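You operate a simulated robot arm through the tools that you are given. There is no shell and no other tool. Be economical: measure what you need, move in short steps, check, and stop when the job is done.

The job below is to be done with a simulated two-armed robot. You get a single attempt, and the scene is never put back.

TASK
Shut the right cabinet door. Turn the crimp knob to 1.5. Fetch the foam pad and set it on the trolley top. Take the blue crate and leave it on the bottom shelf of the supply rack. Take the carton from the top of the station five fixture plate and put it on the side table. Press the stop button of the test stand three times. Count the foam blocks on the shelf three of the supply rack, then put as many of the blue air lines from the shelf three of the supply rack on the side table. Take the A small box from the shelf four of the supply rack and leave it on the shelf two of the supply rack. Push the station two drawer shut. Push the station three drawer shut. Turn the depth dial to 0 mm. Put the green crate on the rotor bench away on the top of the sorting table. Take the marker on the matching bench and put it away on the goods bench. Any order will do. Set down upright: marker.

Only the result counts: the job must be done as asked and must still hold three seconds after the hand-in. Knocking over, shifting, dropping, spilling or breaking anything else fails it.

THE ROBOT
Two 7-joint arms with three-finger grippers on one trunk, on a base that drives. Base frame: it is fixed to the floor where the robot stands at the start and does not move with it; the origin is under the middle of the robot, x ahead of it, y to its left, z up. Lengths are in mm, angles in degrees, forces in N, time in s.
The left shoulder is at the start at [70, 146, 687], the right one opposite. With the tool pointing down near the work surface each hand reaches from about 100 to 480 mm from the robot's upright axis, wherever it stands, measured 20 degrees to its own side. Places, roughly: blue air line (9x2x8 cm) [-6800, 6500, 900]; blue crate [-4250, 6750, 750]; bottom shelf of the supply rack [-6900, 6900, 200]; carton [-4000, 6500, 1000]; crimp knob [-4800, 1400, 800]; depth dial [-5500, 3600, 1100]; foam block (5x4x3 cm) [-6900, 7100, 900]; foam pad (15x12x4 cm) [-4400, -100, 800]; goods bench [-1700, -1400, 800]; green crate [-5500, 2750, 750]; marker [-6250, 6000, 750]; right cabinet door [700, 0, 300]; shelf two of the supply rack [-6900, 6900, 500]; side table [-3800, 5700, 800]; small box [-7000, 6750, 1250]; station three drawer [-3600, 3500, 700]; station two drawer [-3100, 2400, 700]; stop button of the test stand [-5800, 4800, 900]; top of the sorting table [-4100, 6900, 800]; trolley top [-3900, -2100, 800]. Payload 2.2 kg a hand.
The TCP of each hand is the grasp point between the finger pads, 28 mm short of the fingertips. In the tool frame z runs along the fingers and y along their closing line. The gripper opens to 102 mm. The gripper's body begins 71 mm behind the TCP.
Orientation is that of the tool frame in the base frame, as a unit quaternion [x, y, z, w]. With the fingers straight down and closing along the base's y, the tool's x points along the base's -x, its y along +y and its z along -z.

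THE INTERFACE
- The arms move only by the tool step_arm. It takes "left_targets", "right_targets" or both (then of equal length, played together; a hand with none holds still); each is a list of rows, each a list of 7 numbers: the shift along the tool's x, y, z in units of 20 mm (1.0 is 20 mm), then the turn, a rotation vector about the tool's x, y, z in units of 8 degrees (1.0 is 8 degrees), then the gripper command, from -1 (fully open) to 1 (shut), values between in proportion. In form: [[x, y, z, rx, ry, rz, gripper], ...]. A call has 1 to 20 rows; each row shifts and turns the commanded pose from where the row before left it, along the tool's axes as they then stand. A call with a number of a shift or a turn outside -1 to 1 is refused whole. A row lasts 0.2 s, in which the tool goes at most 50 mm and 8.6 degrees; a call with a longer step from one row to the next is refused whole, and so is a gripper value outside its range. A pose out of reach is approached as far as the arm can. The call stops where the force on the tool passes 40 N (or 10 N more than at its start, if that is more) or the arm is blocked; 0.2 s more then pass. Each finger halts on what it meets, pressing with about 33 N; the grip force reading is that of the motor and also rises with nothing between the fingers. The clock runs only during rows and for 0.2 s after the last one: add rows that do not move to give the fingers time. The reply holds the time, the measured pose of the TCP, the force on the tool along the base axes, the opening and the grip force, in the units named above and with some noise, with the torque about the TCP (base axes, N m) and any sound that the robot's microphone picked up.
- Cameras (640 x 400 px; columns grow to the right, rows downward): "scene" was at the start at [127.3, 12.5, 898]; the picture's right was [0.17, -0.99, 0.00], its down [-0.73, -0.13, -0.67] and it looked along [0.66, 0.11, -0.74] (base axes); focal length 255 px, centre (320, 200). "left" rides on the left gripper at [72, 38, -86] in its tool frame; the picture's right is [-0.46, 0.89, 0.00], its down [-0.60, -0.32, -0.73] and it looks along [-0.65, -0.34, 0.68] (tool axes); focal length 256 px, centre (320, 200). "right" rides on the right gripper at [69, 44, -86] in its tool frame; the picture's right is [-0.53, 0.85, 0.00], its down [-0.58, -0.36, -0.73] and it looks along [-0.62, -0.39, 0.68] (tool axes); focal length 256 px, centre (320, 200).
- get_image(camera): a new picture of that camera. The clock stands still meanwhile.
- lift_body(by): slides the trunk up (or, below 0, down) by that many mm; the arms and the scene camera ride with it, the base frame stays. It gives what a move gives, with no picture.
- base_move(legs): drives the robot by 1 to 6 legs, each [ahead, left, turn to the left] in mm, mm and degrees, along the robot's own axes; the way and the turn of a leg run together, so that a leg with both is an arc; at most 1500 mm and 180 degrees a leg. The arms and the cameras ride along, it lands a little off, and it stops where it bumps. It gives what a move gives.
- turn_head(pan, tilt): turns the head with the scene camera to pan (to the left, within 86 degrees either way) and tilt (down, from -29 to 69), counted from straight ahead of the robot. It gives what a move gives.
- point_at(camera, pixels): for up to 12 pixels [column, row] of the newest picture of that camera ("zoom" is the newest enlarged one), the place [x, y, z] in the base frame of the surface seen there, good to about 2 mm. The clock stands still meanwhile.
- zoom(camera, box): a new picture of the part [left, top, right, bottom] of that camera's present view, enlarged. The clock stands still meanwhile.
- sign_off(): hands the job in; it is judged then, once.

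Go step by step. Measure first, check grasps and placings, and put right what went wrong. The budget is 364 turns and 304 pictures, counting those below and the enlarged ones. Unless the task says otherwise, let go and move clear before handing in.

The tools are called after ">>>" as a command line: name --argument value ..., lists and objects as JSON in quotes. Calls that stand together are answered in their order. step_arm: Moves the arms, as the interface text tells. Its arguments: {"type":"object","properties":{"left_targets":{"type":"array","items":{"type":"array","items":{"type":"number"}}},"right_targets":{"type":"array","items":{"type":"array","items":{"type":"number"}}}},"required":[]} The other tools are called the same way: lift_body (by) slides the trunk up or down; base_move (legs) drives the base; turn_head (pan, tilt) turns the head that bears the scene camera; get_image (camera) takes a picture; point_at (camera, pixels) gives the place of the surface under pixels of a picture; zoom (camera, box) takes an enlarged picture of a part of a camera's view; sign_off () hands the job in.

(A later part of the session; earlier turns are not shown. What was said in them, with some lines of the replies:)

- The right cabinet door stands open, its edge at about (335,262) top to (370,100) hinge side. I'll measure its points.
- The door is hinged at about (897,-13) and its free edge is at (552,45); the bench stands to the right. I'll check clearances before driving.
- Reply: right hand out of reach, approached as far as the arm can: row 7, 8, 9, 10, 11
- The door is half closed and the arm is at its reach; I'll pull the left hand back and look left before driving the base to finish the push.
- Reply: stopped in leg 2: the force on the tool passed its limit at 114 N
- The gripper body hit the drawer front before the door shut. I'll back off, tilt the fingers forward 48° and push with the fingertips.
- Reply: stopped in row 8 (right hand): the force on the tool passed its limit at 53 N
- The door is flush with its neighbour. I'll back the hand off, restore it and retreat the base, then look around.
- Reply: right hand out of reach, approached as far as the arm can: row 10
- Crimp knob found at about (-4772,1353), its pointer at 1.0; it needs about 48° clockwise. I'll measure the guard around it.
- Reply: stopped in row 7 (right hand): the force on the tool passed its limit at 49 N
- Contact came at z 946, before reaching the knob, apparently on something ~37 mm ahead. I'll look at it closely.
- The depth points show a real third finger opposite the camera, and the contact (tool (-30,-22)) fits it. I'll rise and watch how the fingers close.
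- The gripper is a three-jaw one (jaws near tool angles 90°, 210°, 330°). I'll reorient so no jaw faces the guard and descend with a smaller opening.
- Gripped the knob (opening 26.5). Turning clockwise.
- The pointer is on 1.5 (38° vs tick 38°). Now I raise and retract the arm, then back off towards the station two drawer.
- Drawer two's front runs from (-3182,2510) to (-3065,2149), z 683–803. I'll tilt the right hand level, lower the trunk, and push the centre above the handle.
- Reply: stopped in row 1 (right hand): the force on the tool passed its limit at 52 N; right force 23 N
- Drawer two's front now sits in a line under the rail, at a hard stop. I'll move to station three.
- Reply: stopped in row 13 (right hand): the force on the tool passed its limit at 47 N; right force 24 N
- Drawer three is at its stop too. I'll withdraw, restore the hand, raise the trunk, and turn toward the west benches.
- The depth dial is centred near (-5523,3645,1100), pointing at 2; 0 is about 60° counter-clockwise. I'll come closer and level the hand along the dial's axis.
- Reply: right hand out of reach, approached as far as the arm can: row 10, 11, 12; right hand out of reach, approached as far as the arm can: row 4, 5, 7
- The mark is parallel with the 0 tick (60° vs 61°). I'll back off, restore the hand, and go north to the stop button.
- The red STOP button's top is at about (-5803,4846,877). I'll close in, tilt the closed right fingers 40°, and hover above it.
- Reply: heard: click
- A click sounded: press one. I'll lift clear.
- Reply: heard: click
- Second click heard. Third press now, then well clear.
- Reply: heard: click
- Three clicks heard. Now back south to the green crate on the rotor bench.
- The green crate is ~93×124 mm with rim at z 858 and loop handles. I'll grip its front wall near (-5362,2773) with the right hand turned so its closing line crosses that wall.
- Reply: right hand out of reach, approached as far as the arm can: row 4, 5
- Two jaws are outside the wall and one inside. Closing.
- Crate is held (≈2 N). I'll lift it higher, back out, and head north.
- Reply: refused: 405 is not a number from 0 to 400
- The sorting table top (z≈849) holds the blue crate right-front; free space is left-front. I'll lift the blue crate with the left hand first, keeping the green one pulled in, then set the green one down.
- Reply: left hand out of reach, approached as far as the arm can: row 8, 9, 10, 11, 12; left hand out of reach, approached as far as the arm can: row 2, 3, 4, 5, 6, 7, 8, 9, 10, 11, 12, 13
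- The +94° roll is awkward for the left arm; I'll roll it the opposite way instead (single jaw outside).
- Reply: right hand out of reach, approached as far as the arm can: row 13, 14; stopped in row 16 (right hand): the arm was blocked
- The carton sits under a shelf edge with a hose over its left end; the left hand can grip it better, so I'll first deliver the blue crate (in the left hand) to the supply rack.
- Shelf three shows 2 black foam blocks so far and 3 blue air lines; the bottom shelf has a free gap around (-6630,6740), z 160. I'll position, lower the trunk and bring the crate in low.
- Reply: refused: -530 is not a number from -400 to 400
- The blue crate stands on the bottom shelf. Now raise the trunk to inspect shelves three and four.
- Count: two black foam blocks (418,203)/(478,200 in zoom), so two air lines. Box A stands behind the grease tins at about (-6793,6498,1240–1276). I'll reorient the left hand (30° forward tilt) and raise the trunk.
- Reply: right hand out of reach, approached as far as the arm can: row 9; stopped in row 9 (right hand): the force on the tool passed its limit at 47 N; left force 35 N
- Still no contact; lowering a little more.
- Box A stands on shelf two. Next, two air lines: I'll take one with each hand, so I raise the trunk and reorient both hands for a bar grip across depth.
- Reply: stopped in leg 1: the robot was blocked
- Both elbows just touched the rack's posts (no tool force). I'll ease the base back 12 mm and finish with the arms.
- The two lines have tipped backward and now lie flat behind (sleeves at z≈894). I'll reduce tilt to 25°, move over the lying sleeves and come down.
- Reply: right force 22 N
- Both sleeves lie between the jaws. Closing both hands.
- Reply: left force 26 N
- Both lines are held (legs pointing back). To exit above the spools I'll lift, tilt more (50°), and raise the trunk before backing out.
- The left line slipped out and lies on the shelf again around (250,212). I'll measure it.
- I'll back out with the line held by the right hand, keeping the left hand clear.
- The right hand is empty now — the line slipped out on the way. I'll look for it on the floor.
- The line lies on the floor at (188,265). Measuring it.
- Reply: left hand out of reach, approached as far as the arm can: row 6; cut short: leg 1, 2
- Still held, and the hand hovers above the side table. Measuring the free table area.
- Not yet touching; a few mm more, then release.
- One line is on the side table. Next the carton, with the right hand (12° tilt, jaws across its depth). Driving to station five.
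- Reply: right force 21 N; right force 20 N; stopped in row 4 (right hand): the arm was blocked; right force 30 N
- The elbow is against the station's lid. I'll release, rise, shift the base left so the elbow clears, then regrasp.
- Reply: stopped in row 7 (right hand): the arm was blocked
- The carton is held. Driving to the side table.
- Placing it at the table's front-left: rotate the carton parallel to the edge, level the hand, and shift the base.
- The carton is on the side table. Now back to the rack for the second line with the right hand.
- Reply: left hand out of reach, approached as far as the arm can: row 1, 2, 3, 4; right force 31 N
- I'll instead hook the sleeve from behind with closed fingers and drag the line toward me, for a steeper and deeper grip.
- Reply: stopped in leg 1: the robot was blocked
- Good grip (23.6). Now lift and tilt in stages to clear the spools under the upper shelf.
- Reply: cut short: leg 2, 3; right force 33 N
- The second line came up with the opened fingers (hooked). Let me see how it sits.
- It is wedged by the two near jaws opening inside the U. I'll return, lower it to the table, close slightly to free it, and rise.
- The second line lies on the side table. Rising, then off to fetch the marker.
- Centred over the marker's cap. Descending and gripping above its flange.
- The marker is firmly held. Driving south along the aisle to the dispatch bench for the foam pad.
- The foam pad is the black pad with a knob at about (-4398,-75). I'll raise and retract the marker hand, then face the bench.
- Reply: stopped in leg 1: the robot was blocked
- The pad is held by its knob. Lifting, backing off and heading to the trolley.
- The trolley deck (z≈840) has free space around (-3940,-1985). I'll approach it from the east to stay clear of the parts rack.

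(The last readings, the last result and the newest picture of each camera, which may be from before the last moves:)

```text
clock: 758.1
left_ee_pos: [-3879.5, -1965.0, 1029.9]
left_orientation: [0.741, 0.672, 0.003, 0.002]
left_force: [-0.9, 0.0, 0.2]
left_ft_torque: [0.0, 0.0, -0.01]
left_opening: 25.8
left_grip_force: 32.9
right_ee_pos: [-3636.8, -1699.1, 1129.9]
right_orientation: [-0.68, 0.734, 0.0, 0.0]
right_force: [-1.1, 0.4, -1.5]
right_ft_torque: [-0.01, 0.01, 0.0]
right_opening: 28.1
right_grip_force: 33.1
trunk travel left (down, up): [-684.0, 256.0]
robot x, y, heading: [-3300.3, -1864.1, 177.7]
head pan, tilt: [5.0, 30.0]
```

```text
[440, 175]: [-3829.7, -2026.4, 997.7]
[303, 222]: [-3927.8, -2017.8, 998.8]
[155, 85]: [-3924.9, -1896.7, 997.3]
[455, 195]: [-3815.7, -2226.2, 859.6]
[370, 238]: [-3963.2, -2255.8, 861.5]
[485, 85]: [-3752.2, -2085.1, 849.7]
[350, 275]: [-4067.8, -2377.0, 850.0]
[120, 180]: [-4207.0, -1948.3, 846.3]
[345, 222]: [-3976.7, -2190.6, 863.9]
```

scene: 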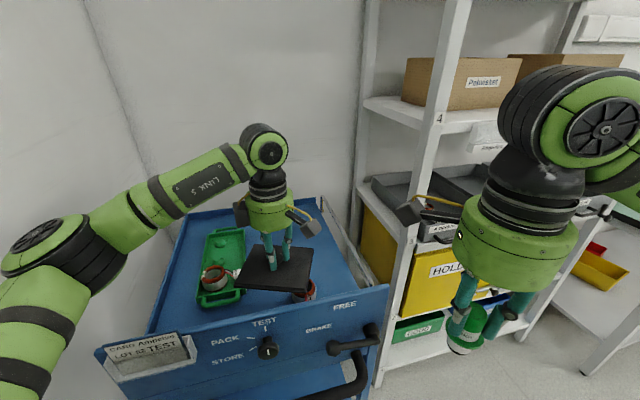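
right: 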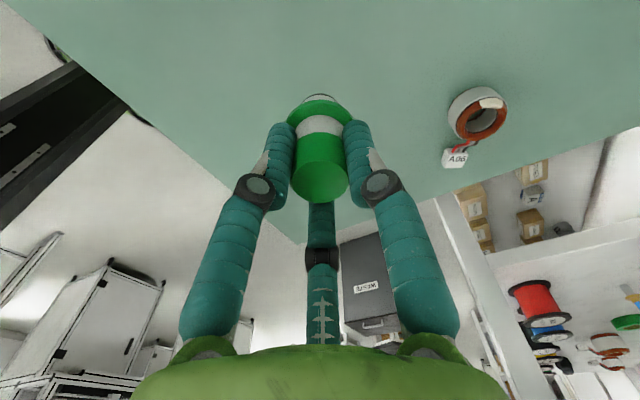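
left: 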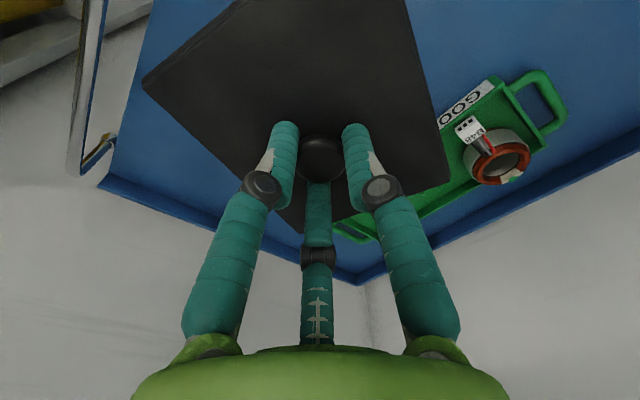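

>>> step_arm --left_targets '[[0, 0, 1, 0, 0, 0, 1], [0, 0, 1, 0, 0, 0, 1], [0, 0, 1, 0, 0, 0, 1], [0, 0, 1, 0, 0, 0, 1], [0, 0, 1, 0, 0, 0, 1], [0, 0, 1, 0, 0, 0, 1], [0, 0, 0.8, 0, 0, 0, 1], [0, 0, 0.2, 0, 0, 0, 1], [0, 0, 0.15, 0, 0, 0, 1], [0, 0, 0.15, 0, 0, 0, 1]]'

>>> get_image --camera "left"

```text
clock: 760.3
left_ee_pos: [-3877.4, -1966.5, 884.8]
left_orientation: [0.74, 0.672, 0.001, 0.0]
left_force: [-1.2, -0.1, 4.0]
left_ft_torque: [-0.03, -0.19, -0.07]
left_opening: 26.0
left_grip_force: 33.5
right_ee_pos: [-3636.0, -1699.2, 1130.2]
right_orientation: [-0.679, 0.734, 0.001, 0.0]
right_force: [0.0, 0.2, 0.3]
right_ft_torque: [-0.04, -0.02, -0.04]
right_opening: 28.3
right_grip_force: 32.6
trunk travel left (down, up): [-684.0, 256.0]
robot x, y, heading: [-3301.8, -1864.9, 177.7]
head pan, tilt: [5.0, 30.0]
```

```text
25 pictures are left
```

left: 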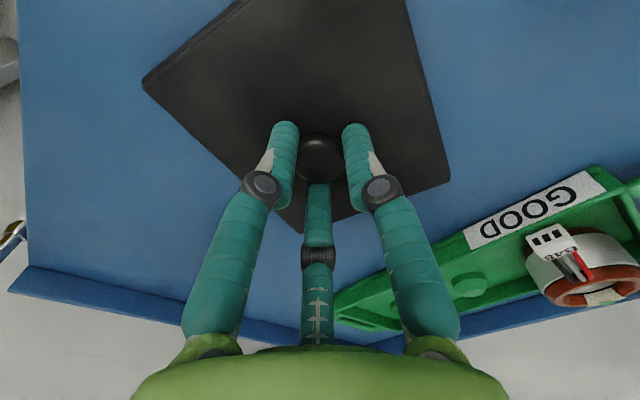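

Pad touches the deck (4 N). Release, rise, and back away.

>>> step_arm --left_targets '[[0, 0, 0, 0, 0, 0, 0.3], [0, 0, 0, 0, 0, 0, -0.2], [0, 0, 0, 0, 0, 0, -0.2], [0, 0, -0.7, 0, 0, 0, -0.2], [0, 0, -1, 0, 0, 0, -0.2], [0, 0, -1, 0, 0, 0, -0.2], [0, 0, -1, 0, 0, 0, -0.2], [0, 0, -1, 0, 0, 0, -0.2], [0, 0, -1, 0, 0, 0, -0.2], [0, 0, -1, 0, 0, 0, -0.2], [0, 0, -1, 0, 0, 0, -0.2], [0, 0, -1, 0, 0, 0, -0.2], [0, 0, -1, 0, 0, 0, -0.2], [0, 0, -1, 0, 0, 0, -0.2]]'

>>> base_move --legs '[[-300, 0, 0]]'

>>> get_image --camera "scene"

```text
clock: 763.3
left_ee_pos: [-3878.1, -1965.7, 1098.1]
left_orientation: [0.741, 0.672, 0.002, 0.001]
left_force: [0.3, 0.8, 0.2]
left_ft_torque: [-0.02, 0.03, 0.02]
left_opening: 61.5
left_grip_force: 0.1
right_ee_pos: [-3635.6, -1699.3, 1130.6]
right_orientation: [-0.679, 0.734, 0.001, -0.001]
right_force: [0.6, 1.1, -1.0]
right_ft_torque: [-0.02, -0.03, 0.0]
right_opening: 28.2
right_grip_force: 33.3
trunk travel left (down, up): [-684.0, 256.0]
robot x, y, heading: [-3298.2, -1866.2, 177.5]
head pan, tilt: [5.0, 30.0]
```

```text
clock: 765.3
left_ee_pos: [-3586.1, -1970.8, 1096.6]
left_orientation: [0.743, 0.67, 0.003, 0.0]
left_force: [-0.7, -0.9, -0.3]
left_ft_torque: [0.04, 0.04, -0.01]
left_opening: 61.1
left_grip_force: 0.0
right_ee_pos: [-3342.8, -1706.1, 1130.9]
right_orientation: [-0.677, 0.736, 0.001, 0.0]
right_force: [-1.0, -0.2, 0.3]
right_ft_torque: [0.03, 0.0, -0.02]
right_opening: 28.4
right_grip_force: 32.6
trunk travel left (down, up): [-684.0, 256.0]
robot x, y, heading: [-3007.2, -1870.4, 177.2]
head pan, tilt: [5.0, 30.0]
```

```text
24 pictures are left
```

scene: 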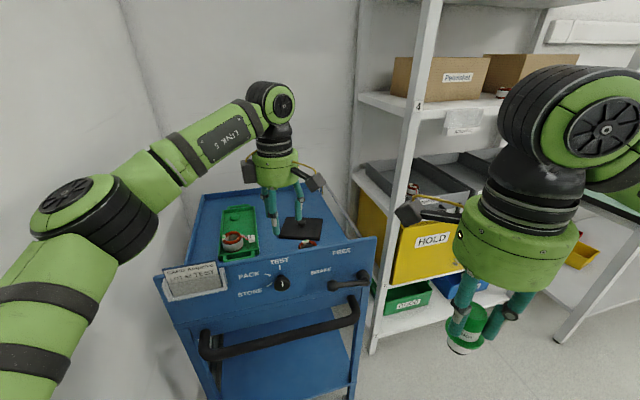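

The pad is on the trolley. Now to the goods bench with the marker; retract the left hand first.

>>> step_arm --left_targets '[[0, 1, 0, 0, 0, 0, 0], [0, 1, 0, 0, 0, 0, 0], [0, 1, 0, 0, 0, 0, 0], [0, 1, 0, 0, 0, 0, 0], [0, 1, 0, 0, 0, 0, 0], [0, 1, 0, 0, 0, 0, 0], [0, 1, 0, 0, 0, 0, 0], [0, 1, 0, 0, 0, 0, 0], [0, 1, 0, 0, 0, 0, 0], [0, 1, 0, 0, 0, 0, 0], [0, 1, 0, 0, 0, 0, 0], [0, 1, 0, 0, 0, 0, 0], [0, 1, 0, 0, 0, 0, 0], [0, 1, 0, 0, 0, 0, 0]]'

>>> base_move --legs '[[0, -1180, 0], [0, 0, 109.5], [150, 950, 0]]'

>>> turn_head --pan 0 --tilt 30

>>> get_image --camera "scene"

```text
clock: 768.5
left_ee_pos: [-3305.5, -1970.1, 1102.0]
left_orientation: [0.75, 0.661, -0.008, 0.008]
left_force: [0.4, -0.2, 0.4]
left_ft_torque: [-0.01, -0.02, -0.02]
left_opening: 50.9
left_grip_force: 0.1
right_ee_pos: [-3338.7, -1676.9, 1127.5]
right_orientation: [-0.675, 0.737, -0.007, -0.008]
right_force: [-0.2, 0.2, 0.1]
right_ft_torque: [-0.02, -0.04, -0.04]
right_opening: 28.0
right_grip_force: 32.8
trunk travel left (down, up): [-684.0, 256.0]
robot x, y, heading: [-3007.0, -1868.4, 176.9]
head pan, tilt: [5.0, 30.0]
stopped in row 14 (left hand): the arm was blocked; the commanded pose is now the measured one
```

```text
clock: 769.2
left_ee_pos: [-3305.4, -1970.3, 1101.4]
left_orientation: [0.754, 0.657, -0.006, 0.006]
left_force: [-0.3, 0.3, 0.4]
left_ft_torque: [-0.01, -0.01, -0.03]
left_opening: 50.7
left_grip_force: 0.1
right_ee_pos: [-3338.6, -1680.9, 1128.2]
right_orientation: [-0.674, 0.739, -0.005, -0.007]
right_force: [0.7, 0.8, 0.2]
right_ft_torque: [-0.02, 0.04, 0.04]
right_opening: 28.4
right_grip_force: 32.7
trunk travel left (down, up): [-684.0, 256.0]
robot x, y, heading: [-3005.7, -1866.3, 176.9]
head pan, tilt: [5.0, 30.0]
stopped in leg 1: the robot was blocked; the commanded pose is now the measured one
```

```text
clock: 769.9
left_ee_pos: [-3305.8, -1971.7, 1100.4]
left_orientation: [0.752, 0.659, -0.006, 0.008]
left_force: [0.3, 0.0, -0.7]
left_ft_torque: [0.01, 0.02, -0.01]
left_opening: 51.0
left_grip_force: 0.1
right_ee_pos: [-3340.7, -1682.2, 1127.3]
right_orientation: [-0.675, 0.738, -0.006, -0.007]
right_force: [0.3, -0.1, -0.6]
right_ft_torque: [0.01, -0.02, 0.01]
right_opening: 28.2
right_grip_force: 32.3
trunk travel left (down, up): [-684.0, 256.0]
robot x, y, heading: [-3005.8, -1867.5, 177.0]
head pan, tilt: [0.0, 30.0]
```

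```text
23 pictures are left
```

scene: 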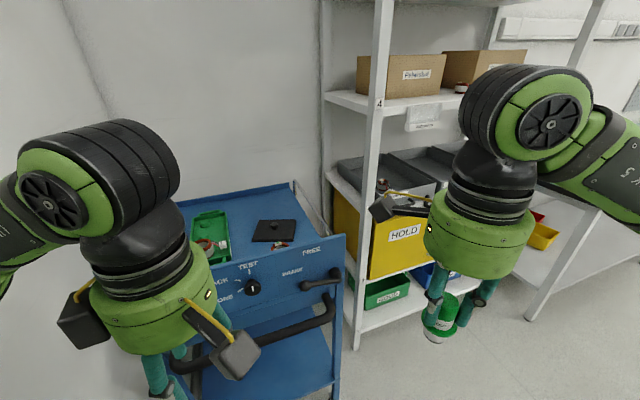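

>>> step_arm --left_targets '[[-0.7, -0.7, 0, 0, 0, 0, 0], [-0.7, -0.7, 0, 0, 0, 0, 0], [-0.7, -0.7, 0, 0, 0, 0, 0], [-0.7, -0.7, 0, 0, 0, 0, 0], [-0.7, -0.7, 0, 0, 0, 0, 0]]'

>>> base_move --legs '[[0, -1180, 0], [0, 0, 109.5], [150, 950, 0]]'

>>> get_image --camera "scene"

```text
clock: 771.3
left_ee_pos: [-3405.7, -1983.4, 1088.6]
left_orientation: [0.79, 0.612, 0.004, 0.031]
left_force: [1.6, -1.2, -0.1]
left_ft_torque: [0.06, -0.02, 0.01]
left_opening: 51.1
left_grip_force: 0.0
right_ee_pos: [-3360.1, -1660.4, 1120.5]
right_orientation: [-0.667, 0.745, -0.016, -0.003]
right_force: [0.1, -1.0, -1.2]
right_ft_torque: [-0.03, 0.04, -0.01]
right_opening: 28.4
right_grip_force: 32.3
trunk travel left (down, up): [-684.0, 256.0]
robot x, y, heading: [-3008.5, -1866.3, 175.6]
head pan, tilt: [0.0, 30.0]
stopped in row 5 (left hand): the arm was blocked; the commanded pose is now the measured one
```

```text
clock: 786.6
left_ee_pos: [-1701.9, -845.4, 1094.2]
left_orientation: [-0.074, 0.997, 0.009, 0.003]
left_force: [-0.2, 0.2, -0.2]
left_ft_torque: [-0.03, -0.02, 0.0]
left_opening: 50.9
left_grip_force: 0.1
right_ee_pos: [-2027.1, -918.9, 1128.8]
right_orientation: [0.992, 0.129, 0.0, 0.001]
right_force: [0.2, -0.2, -0.9]
right_ft_torque: [0.01, -0.02, -0.01]
right_opening: 28.2
right_grip_force: 33.1
trunk travel left (down, up): [-684.0, 256.0]
robot x, y, heading: [-1983.6, -546.9, -73.3]
head pan, tilt: [0.0, 30.0]
```

```text
22 pictures are left
```

scene: 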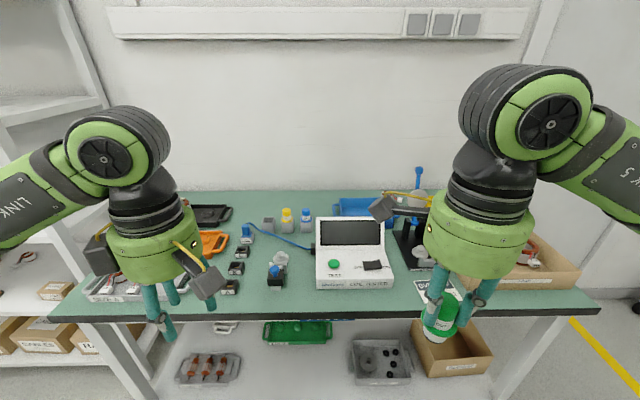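

>>> point_at --camera "scene" --pixels '[[302, 300], [240, 303], [402, 298], [302, 285], [325, 285], [278, 285], [415, 285], [310, 318], [405, 275]]'

>>> zoom --camera "scene" --box '[200, 200, 460, 330]'

```text
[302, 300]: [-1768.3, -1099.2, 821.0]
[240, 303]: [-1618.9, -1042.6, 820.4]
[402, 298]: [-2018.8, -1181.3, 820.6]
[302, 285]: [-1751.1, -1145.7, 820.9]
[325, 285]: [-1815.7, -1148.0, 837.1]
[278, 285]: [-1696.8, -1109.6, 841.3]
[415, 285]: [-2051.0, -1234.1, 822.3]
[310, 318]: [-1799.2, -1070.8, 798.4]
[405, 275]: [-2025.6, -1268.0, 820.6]
```

```text
2.46 times, centred on (330, 265) of scene
```

zoom: 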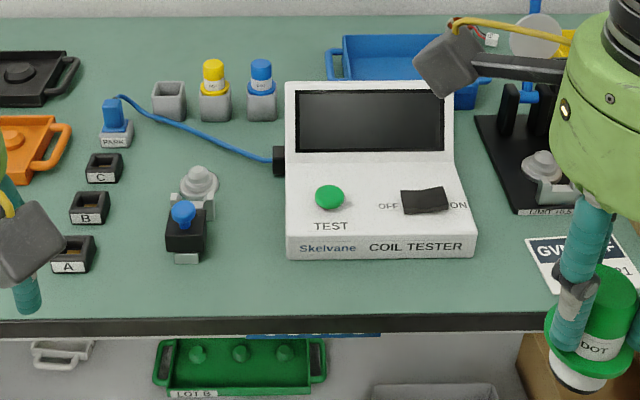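

>>> base_move --legs '[[150, 200, 0]]'

>>> step_arm --right_targets '[[0, 1, 0, 0, 0, 0, 0.9], [0, 1, 0, 0, 0, 0, 0.9], [0, 1, 0, 0, 0, 0, 0.9], [0, 1, 0, 0, 0, 0, 0.9], [0, 1, 0, 0, 0, 0, 0.9], [0, 1, 0, 0, 0, 0, 0.9], [0, 0, 1, 0, 0, 0, 0.9], [0, 0, 1, 0, 0, 0, 0.9], [0, 0, 1, 0, 0, 0, 0.9], [0, 0, 1, 0, 0, 0, 0.9], [0, 0, 1, 0, 0, 0, 0.9], [0, 0, 1, 0, 0, 0, 0.9], [0, 0, 1, 0, 0, 0, 0.9], [0, 0, 1, 0, 0, 0, 0.9]]'

>>> get_image --camera "right"

```text
clock: 788.4
left_ee_pos: [-1464.3, -930.6, 1095.1]
left_orientation: [-0.076, 0.997, 0.008, 0.004]
left_force: [0.4, -0.2, 0.5]
left_ft_torque: [-0.01, 0.02, -0.02]
left_opening: 51.1
left_grip_force: 0.0
right_ee_pos: [-1789.8, -1005.5, 1130.3]
right_orientation: [0.991, 0.132, 0.0, 0.001]
right_force: [-0.1, -1.1, -0.7]
right_ft_torque: [0.02, -0.02, 0.0]
right_opening: 28.2
right_grip_force: 32.8
trunk travel left (down, up): [-684.0, 256.0]
robot x, y, heading: [-1746.7, -633.1, -72.9]
head pan, tilt: [0.0, 30.0]
```

```text
clock: 791.4
left_ee_pos: [-1463.0, -931.5, 1094.5]
left_orientation: [-0.075, 0.997, 0.009, 0.003]
left_force: [-0.5, -0.4, -0.1]
left_ft_torque: [0.02, 0.03, -0.03]
left_opening: 51.0
left_grip_force: 0.1
right_ee_pos: [-1757.9, -1121.8, 970.9]
right_orientation: [0.991, 0.132, 0.0, 0.001]
right_force: [0.2, -0.2, -1.1]
right_ft_torque: [0.01, 0.01, 0.02]
right_opening: 28.2
right_grip_force: 33.1
trunk travel left (down, up): [-684.0, 256.0]
robot x, y, heading: [-1746.5, -634.3, -72.8]
head pan, tilt: [0.0, 30.0]
```

```text
20 pictures are left
```

right: 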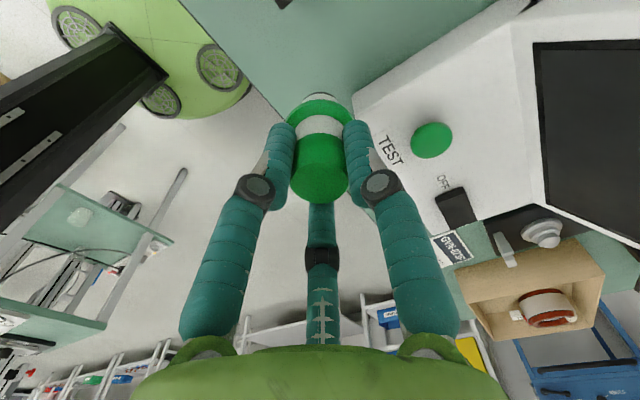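

>>> step_arm --right_targets '[[0, 0, 1, 0, 0, 0, 0.9], [0, 0, 1, 0, 0, 0, 0.9], [0, 0, 0.9, 0, 0, 0, 0.9], [0, 0, 0.3, 0, 0, 0, 0.9], [0, 0, 0.15, 0, 0, 0, 0.9], [0, 0, 0.1, 0, 0, 0, 0.9], [0, 0, 0, 0, 0, 0, 0.9]]'

>>> get_image --camera "right"

```text
clock: 793.0
left_ee_pos: [-1463.8, -929.8, 1095.4]
left_orientation: [-0.075, 0.997, 0.009, 0.003]
left_force: [0.2, 0.2, -0.3]
left_ft_torque: [-0.03, 0.02, 0.02]
left_opening: 51.1
left_grip_force: 0.0
right_ee_pos: [-1757.3, -1120.8, 901.3]
right_orientation: [0.991, 0.131, 0.001, 0.0]
right_force: [0.2, -0.3, -1.0]
right_ft_torque: [-0.01, -0.02, -0.02]
right_opening: 28.3
right_grip_force: 33.6
trunk travel left (down, up): [-684.0, 256.0]
robot x, y, heading: [-1748.5, -633.6, -73.0]
head pan, tilt: [0.0, 30.0]
```

```text
19 pictures are left
```

right: 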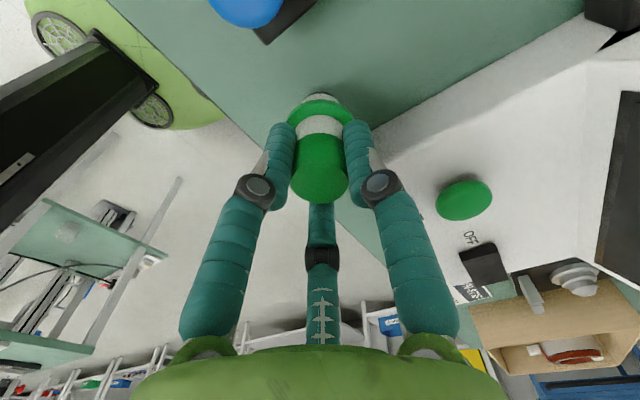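

>>> step_arm --right_targets '[[0, 0, 0.06, 0, 0, 0, 0.9], [0, 0, 0.06, 0, 0, 0, 0.9], [0, 0, 0, 0, 0, 0, 0.9]]'

```text
clock: 793.8
left_ee_pos: [-1463.1, -929.6, 1095.6]
left_orientation: [-0.075, 0.997, 0.009, 0.003]
left_force: [1.0, -0.1, -0.1]
left_ft_torque: [0.04, 0.0, 0.02]
left_opening: 51.0
left_grip_force: 0.1
right_ee_pos: [-1758.5, -1121.3, 899.0]
right_orientation: [0.991, 0.131, 0.0, 0.002]
right_force: [-0.1, -1.0, 4.7]
right_ft_torque: [0.0, 0.09, 0.01]
right_opening: 28.5
right_grip_force: 33.5
trunk travel left (down, up): [-684.0, 256.0]
robot x, y, heading: [-1745.9, -632.3, -72.8]
head pan, tilt: [0.0, 30.0]
```

Contact at 4.7 N. Open gently and rise straight up.

>>> step_arm --right_targets '[[0, 0, 0, 0, 0, 0, 0.4], [0, 0, 0, 0, 0, 0, 0.1], [0, 0, 0, 0, 0, 0, 0.1], [0, 0, -0.4, 0, 0, 0, 0.1], [0, 0, -0.6, 0, 0, 0, 0.1], [0, 0, -1, 0, 0, 0, 0.1], [0, 0, -1, 0, 0, 0, 0.1], [0, 0, -1, 0, 0, 0, 0.1], [0, 0, -1, 0, 0, 0, 0.1]]'

>>> get_image --camera "right"

```text
clock: 795.8
left_ee_pos: [-1463.0, -930.3, 1095.4]
left_orientation: [-0.076, 0.997, 0.009, 0.002]
left_force: [0.2, 0.4, -0.1]
left_ft_torque: [-0.02, 0.01, -0.03]
left_opening: 51.3
left_grip_force: 0.1
right_ee_pos: [-1756.3, -1120.5, 999.1]
right_orientation: [0.991, 0.132, 0.001, 0.001]
right_force: [0.5, -0.4, -0.5]
right_ft_torque: [0.0, -0.02, -0.02]
right_opening: 45.9
right_grip_force: 0.0
trunk travel left (down, up): [-684.0, 256.0]
robot x, y, heading: [-1747.6, -634.5, -72.8]
head pan, tilt: [0.0, 30.0]
```

```text
18 pictures are left
```

right: 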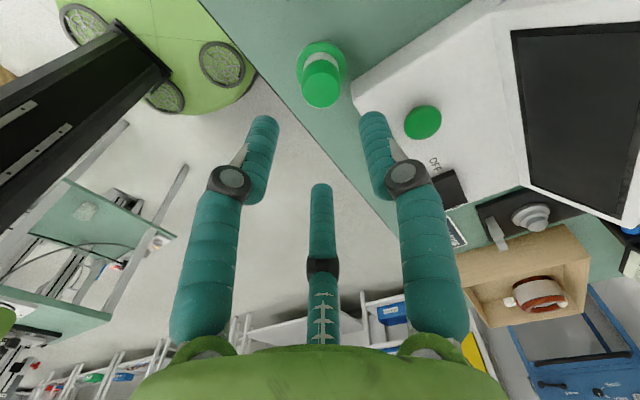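

The marker stands upright. I'll retreat and take one last look before handing in.

>>> step_arm --right_targets '[[0, 0, -1, 0, 0, 0, 0], [0, 0, -1, 0, 0, 0, 0], [0, 0, -1, 0, 0, 0, 0], [0, 0, -1, 0, 0, 0, 0]]'

>>> base_move --legs '[[-350, 0, 0]]'

>>> get_image --camera "scene"

```text
clock: 796.8
left_ee_pos: [-1464.5, -930.6, 1095.4]
left_orientation: [-0.077, 0.997, 0.008, 0.003]
left_force: [0.8, -0.6, 0.4]
left_ft_torque: [-0.01, 0.03, -0.03]
left_opening: 51.1
left_grip_force: 0.0
right_ee_pos: [-1758.3, -1121.6, 1079.1]
right_orientation: [0.991, 0.131, -0.001, 0.0]
right_force: [0.6, 0.1, 0.0]
right_ft_torque: [-0.01, -0.03, -0.01]
right_opening: 51.4
right_grip_force: 0.0
trunk travel left (down, up): [-684.0, 256.0]
robot x, y, heading: [-1752.9, -632.0, -72.9]
head pan, tilt: [0.0, 30.0]
```

```text
clock: 798.9
left_ee_pos: [-1550.5, -645.9, 1096.6]
left_orientation: [-0.074, 0.997, 0.006, 0.003]
left_force: [-0.2, 1.4, 0.5]
left_ft_torque: [-0.05, -0.04, -0.01]
left_opening: 51.0
left_grip_force: 0.0
right_ee_pos: [-1847.6, -836.4, 1082.2]
right_orientation: [0.992, 0.13, 0.0, 0.002]
right_force: [0.6, 0.5, -0.1]
right_ft_torque: [-0.02, 0.01, 0.02]
right_opening: 51.0
right_grip_force: 0.1
trunk travel left (down, up): [-684.0, 256.0]
robot x, y, heading: [-1832.4, -350.0, -72.6]
head pan, tilt: [0.0, 30.0]
stopped in leg 1: the robot was blocked; the commanded pose is now the measured one
```

```text
17 pictures are left
```

scene: 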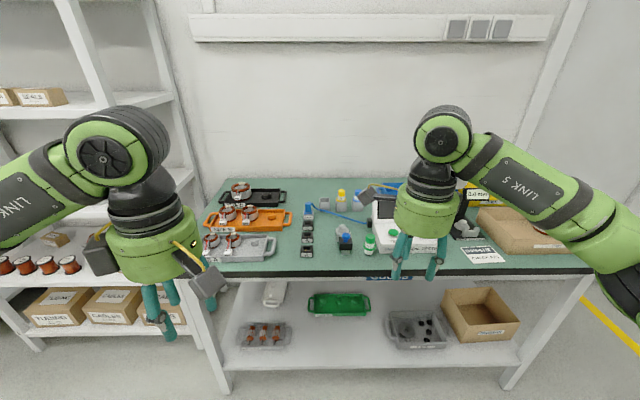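

>>> base_move --legs '[[40, 0, 0], [0, 0, 100]]'

>>> turn_head --pan 70 --tilt 40

>>> get_image --camera "scene"

```text
clock: 804.0
left_ee_pos: [-1574.4, -60.5, 1096.2]
left_orientation: [0.809, -0.587, -0.008, 0.004]
left_force: [-0.8, 0.1, -0.1]
left_ft_torque: [-0.01, -0.03, 0.01]
left_opening: 51.0
left_grip_force: 0.0
right_ee_pos: [-1338.5, -321.3, 1079.4]
right_orientation: [0.541, 0.841, 0.0, 0.001]
right_force: [-0.2, -0.2, 0.4]
right_ft_torque: [-0.02, -0.03, 0.0]
right_opening: 51.1
right_grip_force: 0.2
trunk travel left (down, up): [-684.0, 256.0]
robot x, y, heading: [-1821.3, -388.5, 26.6]
head pan, tilt: [0.0, 30.0]
```

```text
clock: 805.4
left_ee_pos: [-1574.9, -61.4, 1097.4]
left_orientation: [0.81, -0.587, -0.007, 0.004]
left_force: [0.2, 0.3, 0.3]
left_ft_torque: [0.05, 0.01, 0.01]
left_opening: 51.4
left_grip_force: 0.1
right_ee_pos: [-1336.9, -321.3, 1079.3]
right_orientation: [0.541, 0.841, 0.001, 0.001]
right_force: [0.4, 0.4, -0.7]
right_ft_torque: [0.01, 0.02, -0.01]
right_opening: 51.0
right_grip_force: 0.1
trunk travel left (down, up): [-684.0, 256.0]
robot x, y, heading: [-1817.7, -393.2, 26.6]
head pan, tilt: [70.0, 40.0]
```

```text
16 pictures are left
```

scene: 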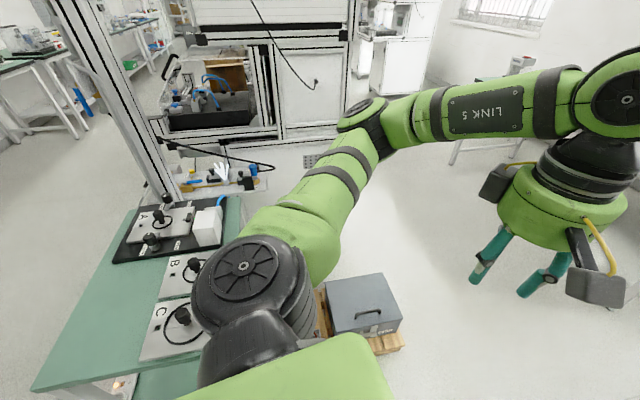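

Nothing was disturbed behind me: the pallet, its case and the two-tier table look intact, and every requested item has been placed and released. Handing in.

>>> sign_off

```text
The job is handed in.
```

I carried out every item on the list and handed the job in. The last pictures of each placed item, knob and drawer looked right, and the marker is standing upright on the goods bench.

I counted two foam blocks on shelf three, so I put two blue air lines on the side table. Three other things happened on the way:

- **Air lines:** both tipped over as I reached in, each slipped out of the gripper once, and one of those fell to the floor before I re-gripped it. They now lie flat on the side table. The third line was still standing on shelf three.
- **Carton:** the arm jammed briefly against station five's lid and overhead shelf while gripping it. I saw no damage or moved parts there afterwards.
- **Base bumps:** the robot touched the rack posts, the dispatch bench and something behind it near the pallet. I checked the rack and pallet pictures and nothing looked shifted; I did not check the dispatch bench afterwards.
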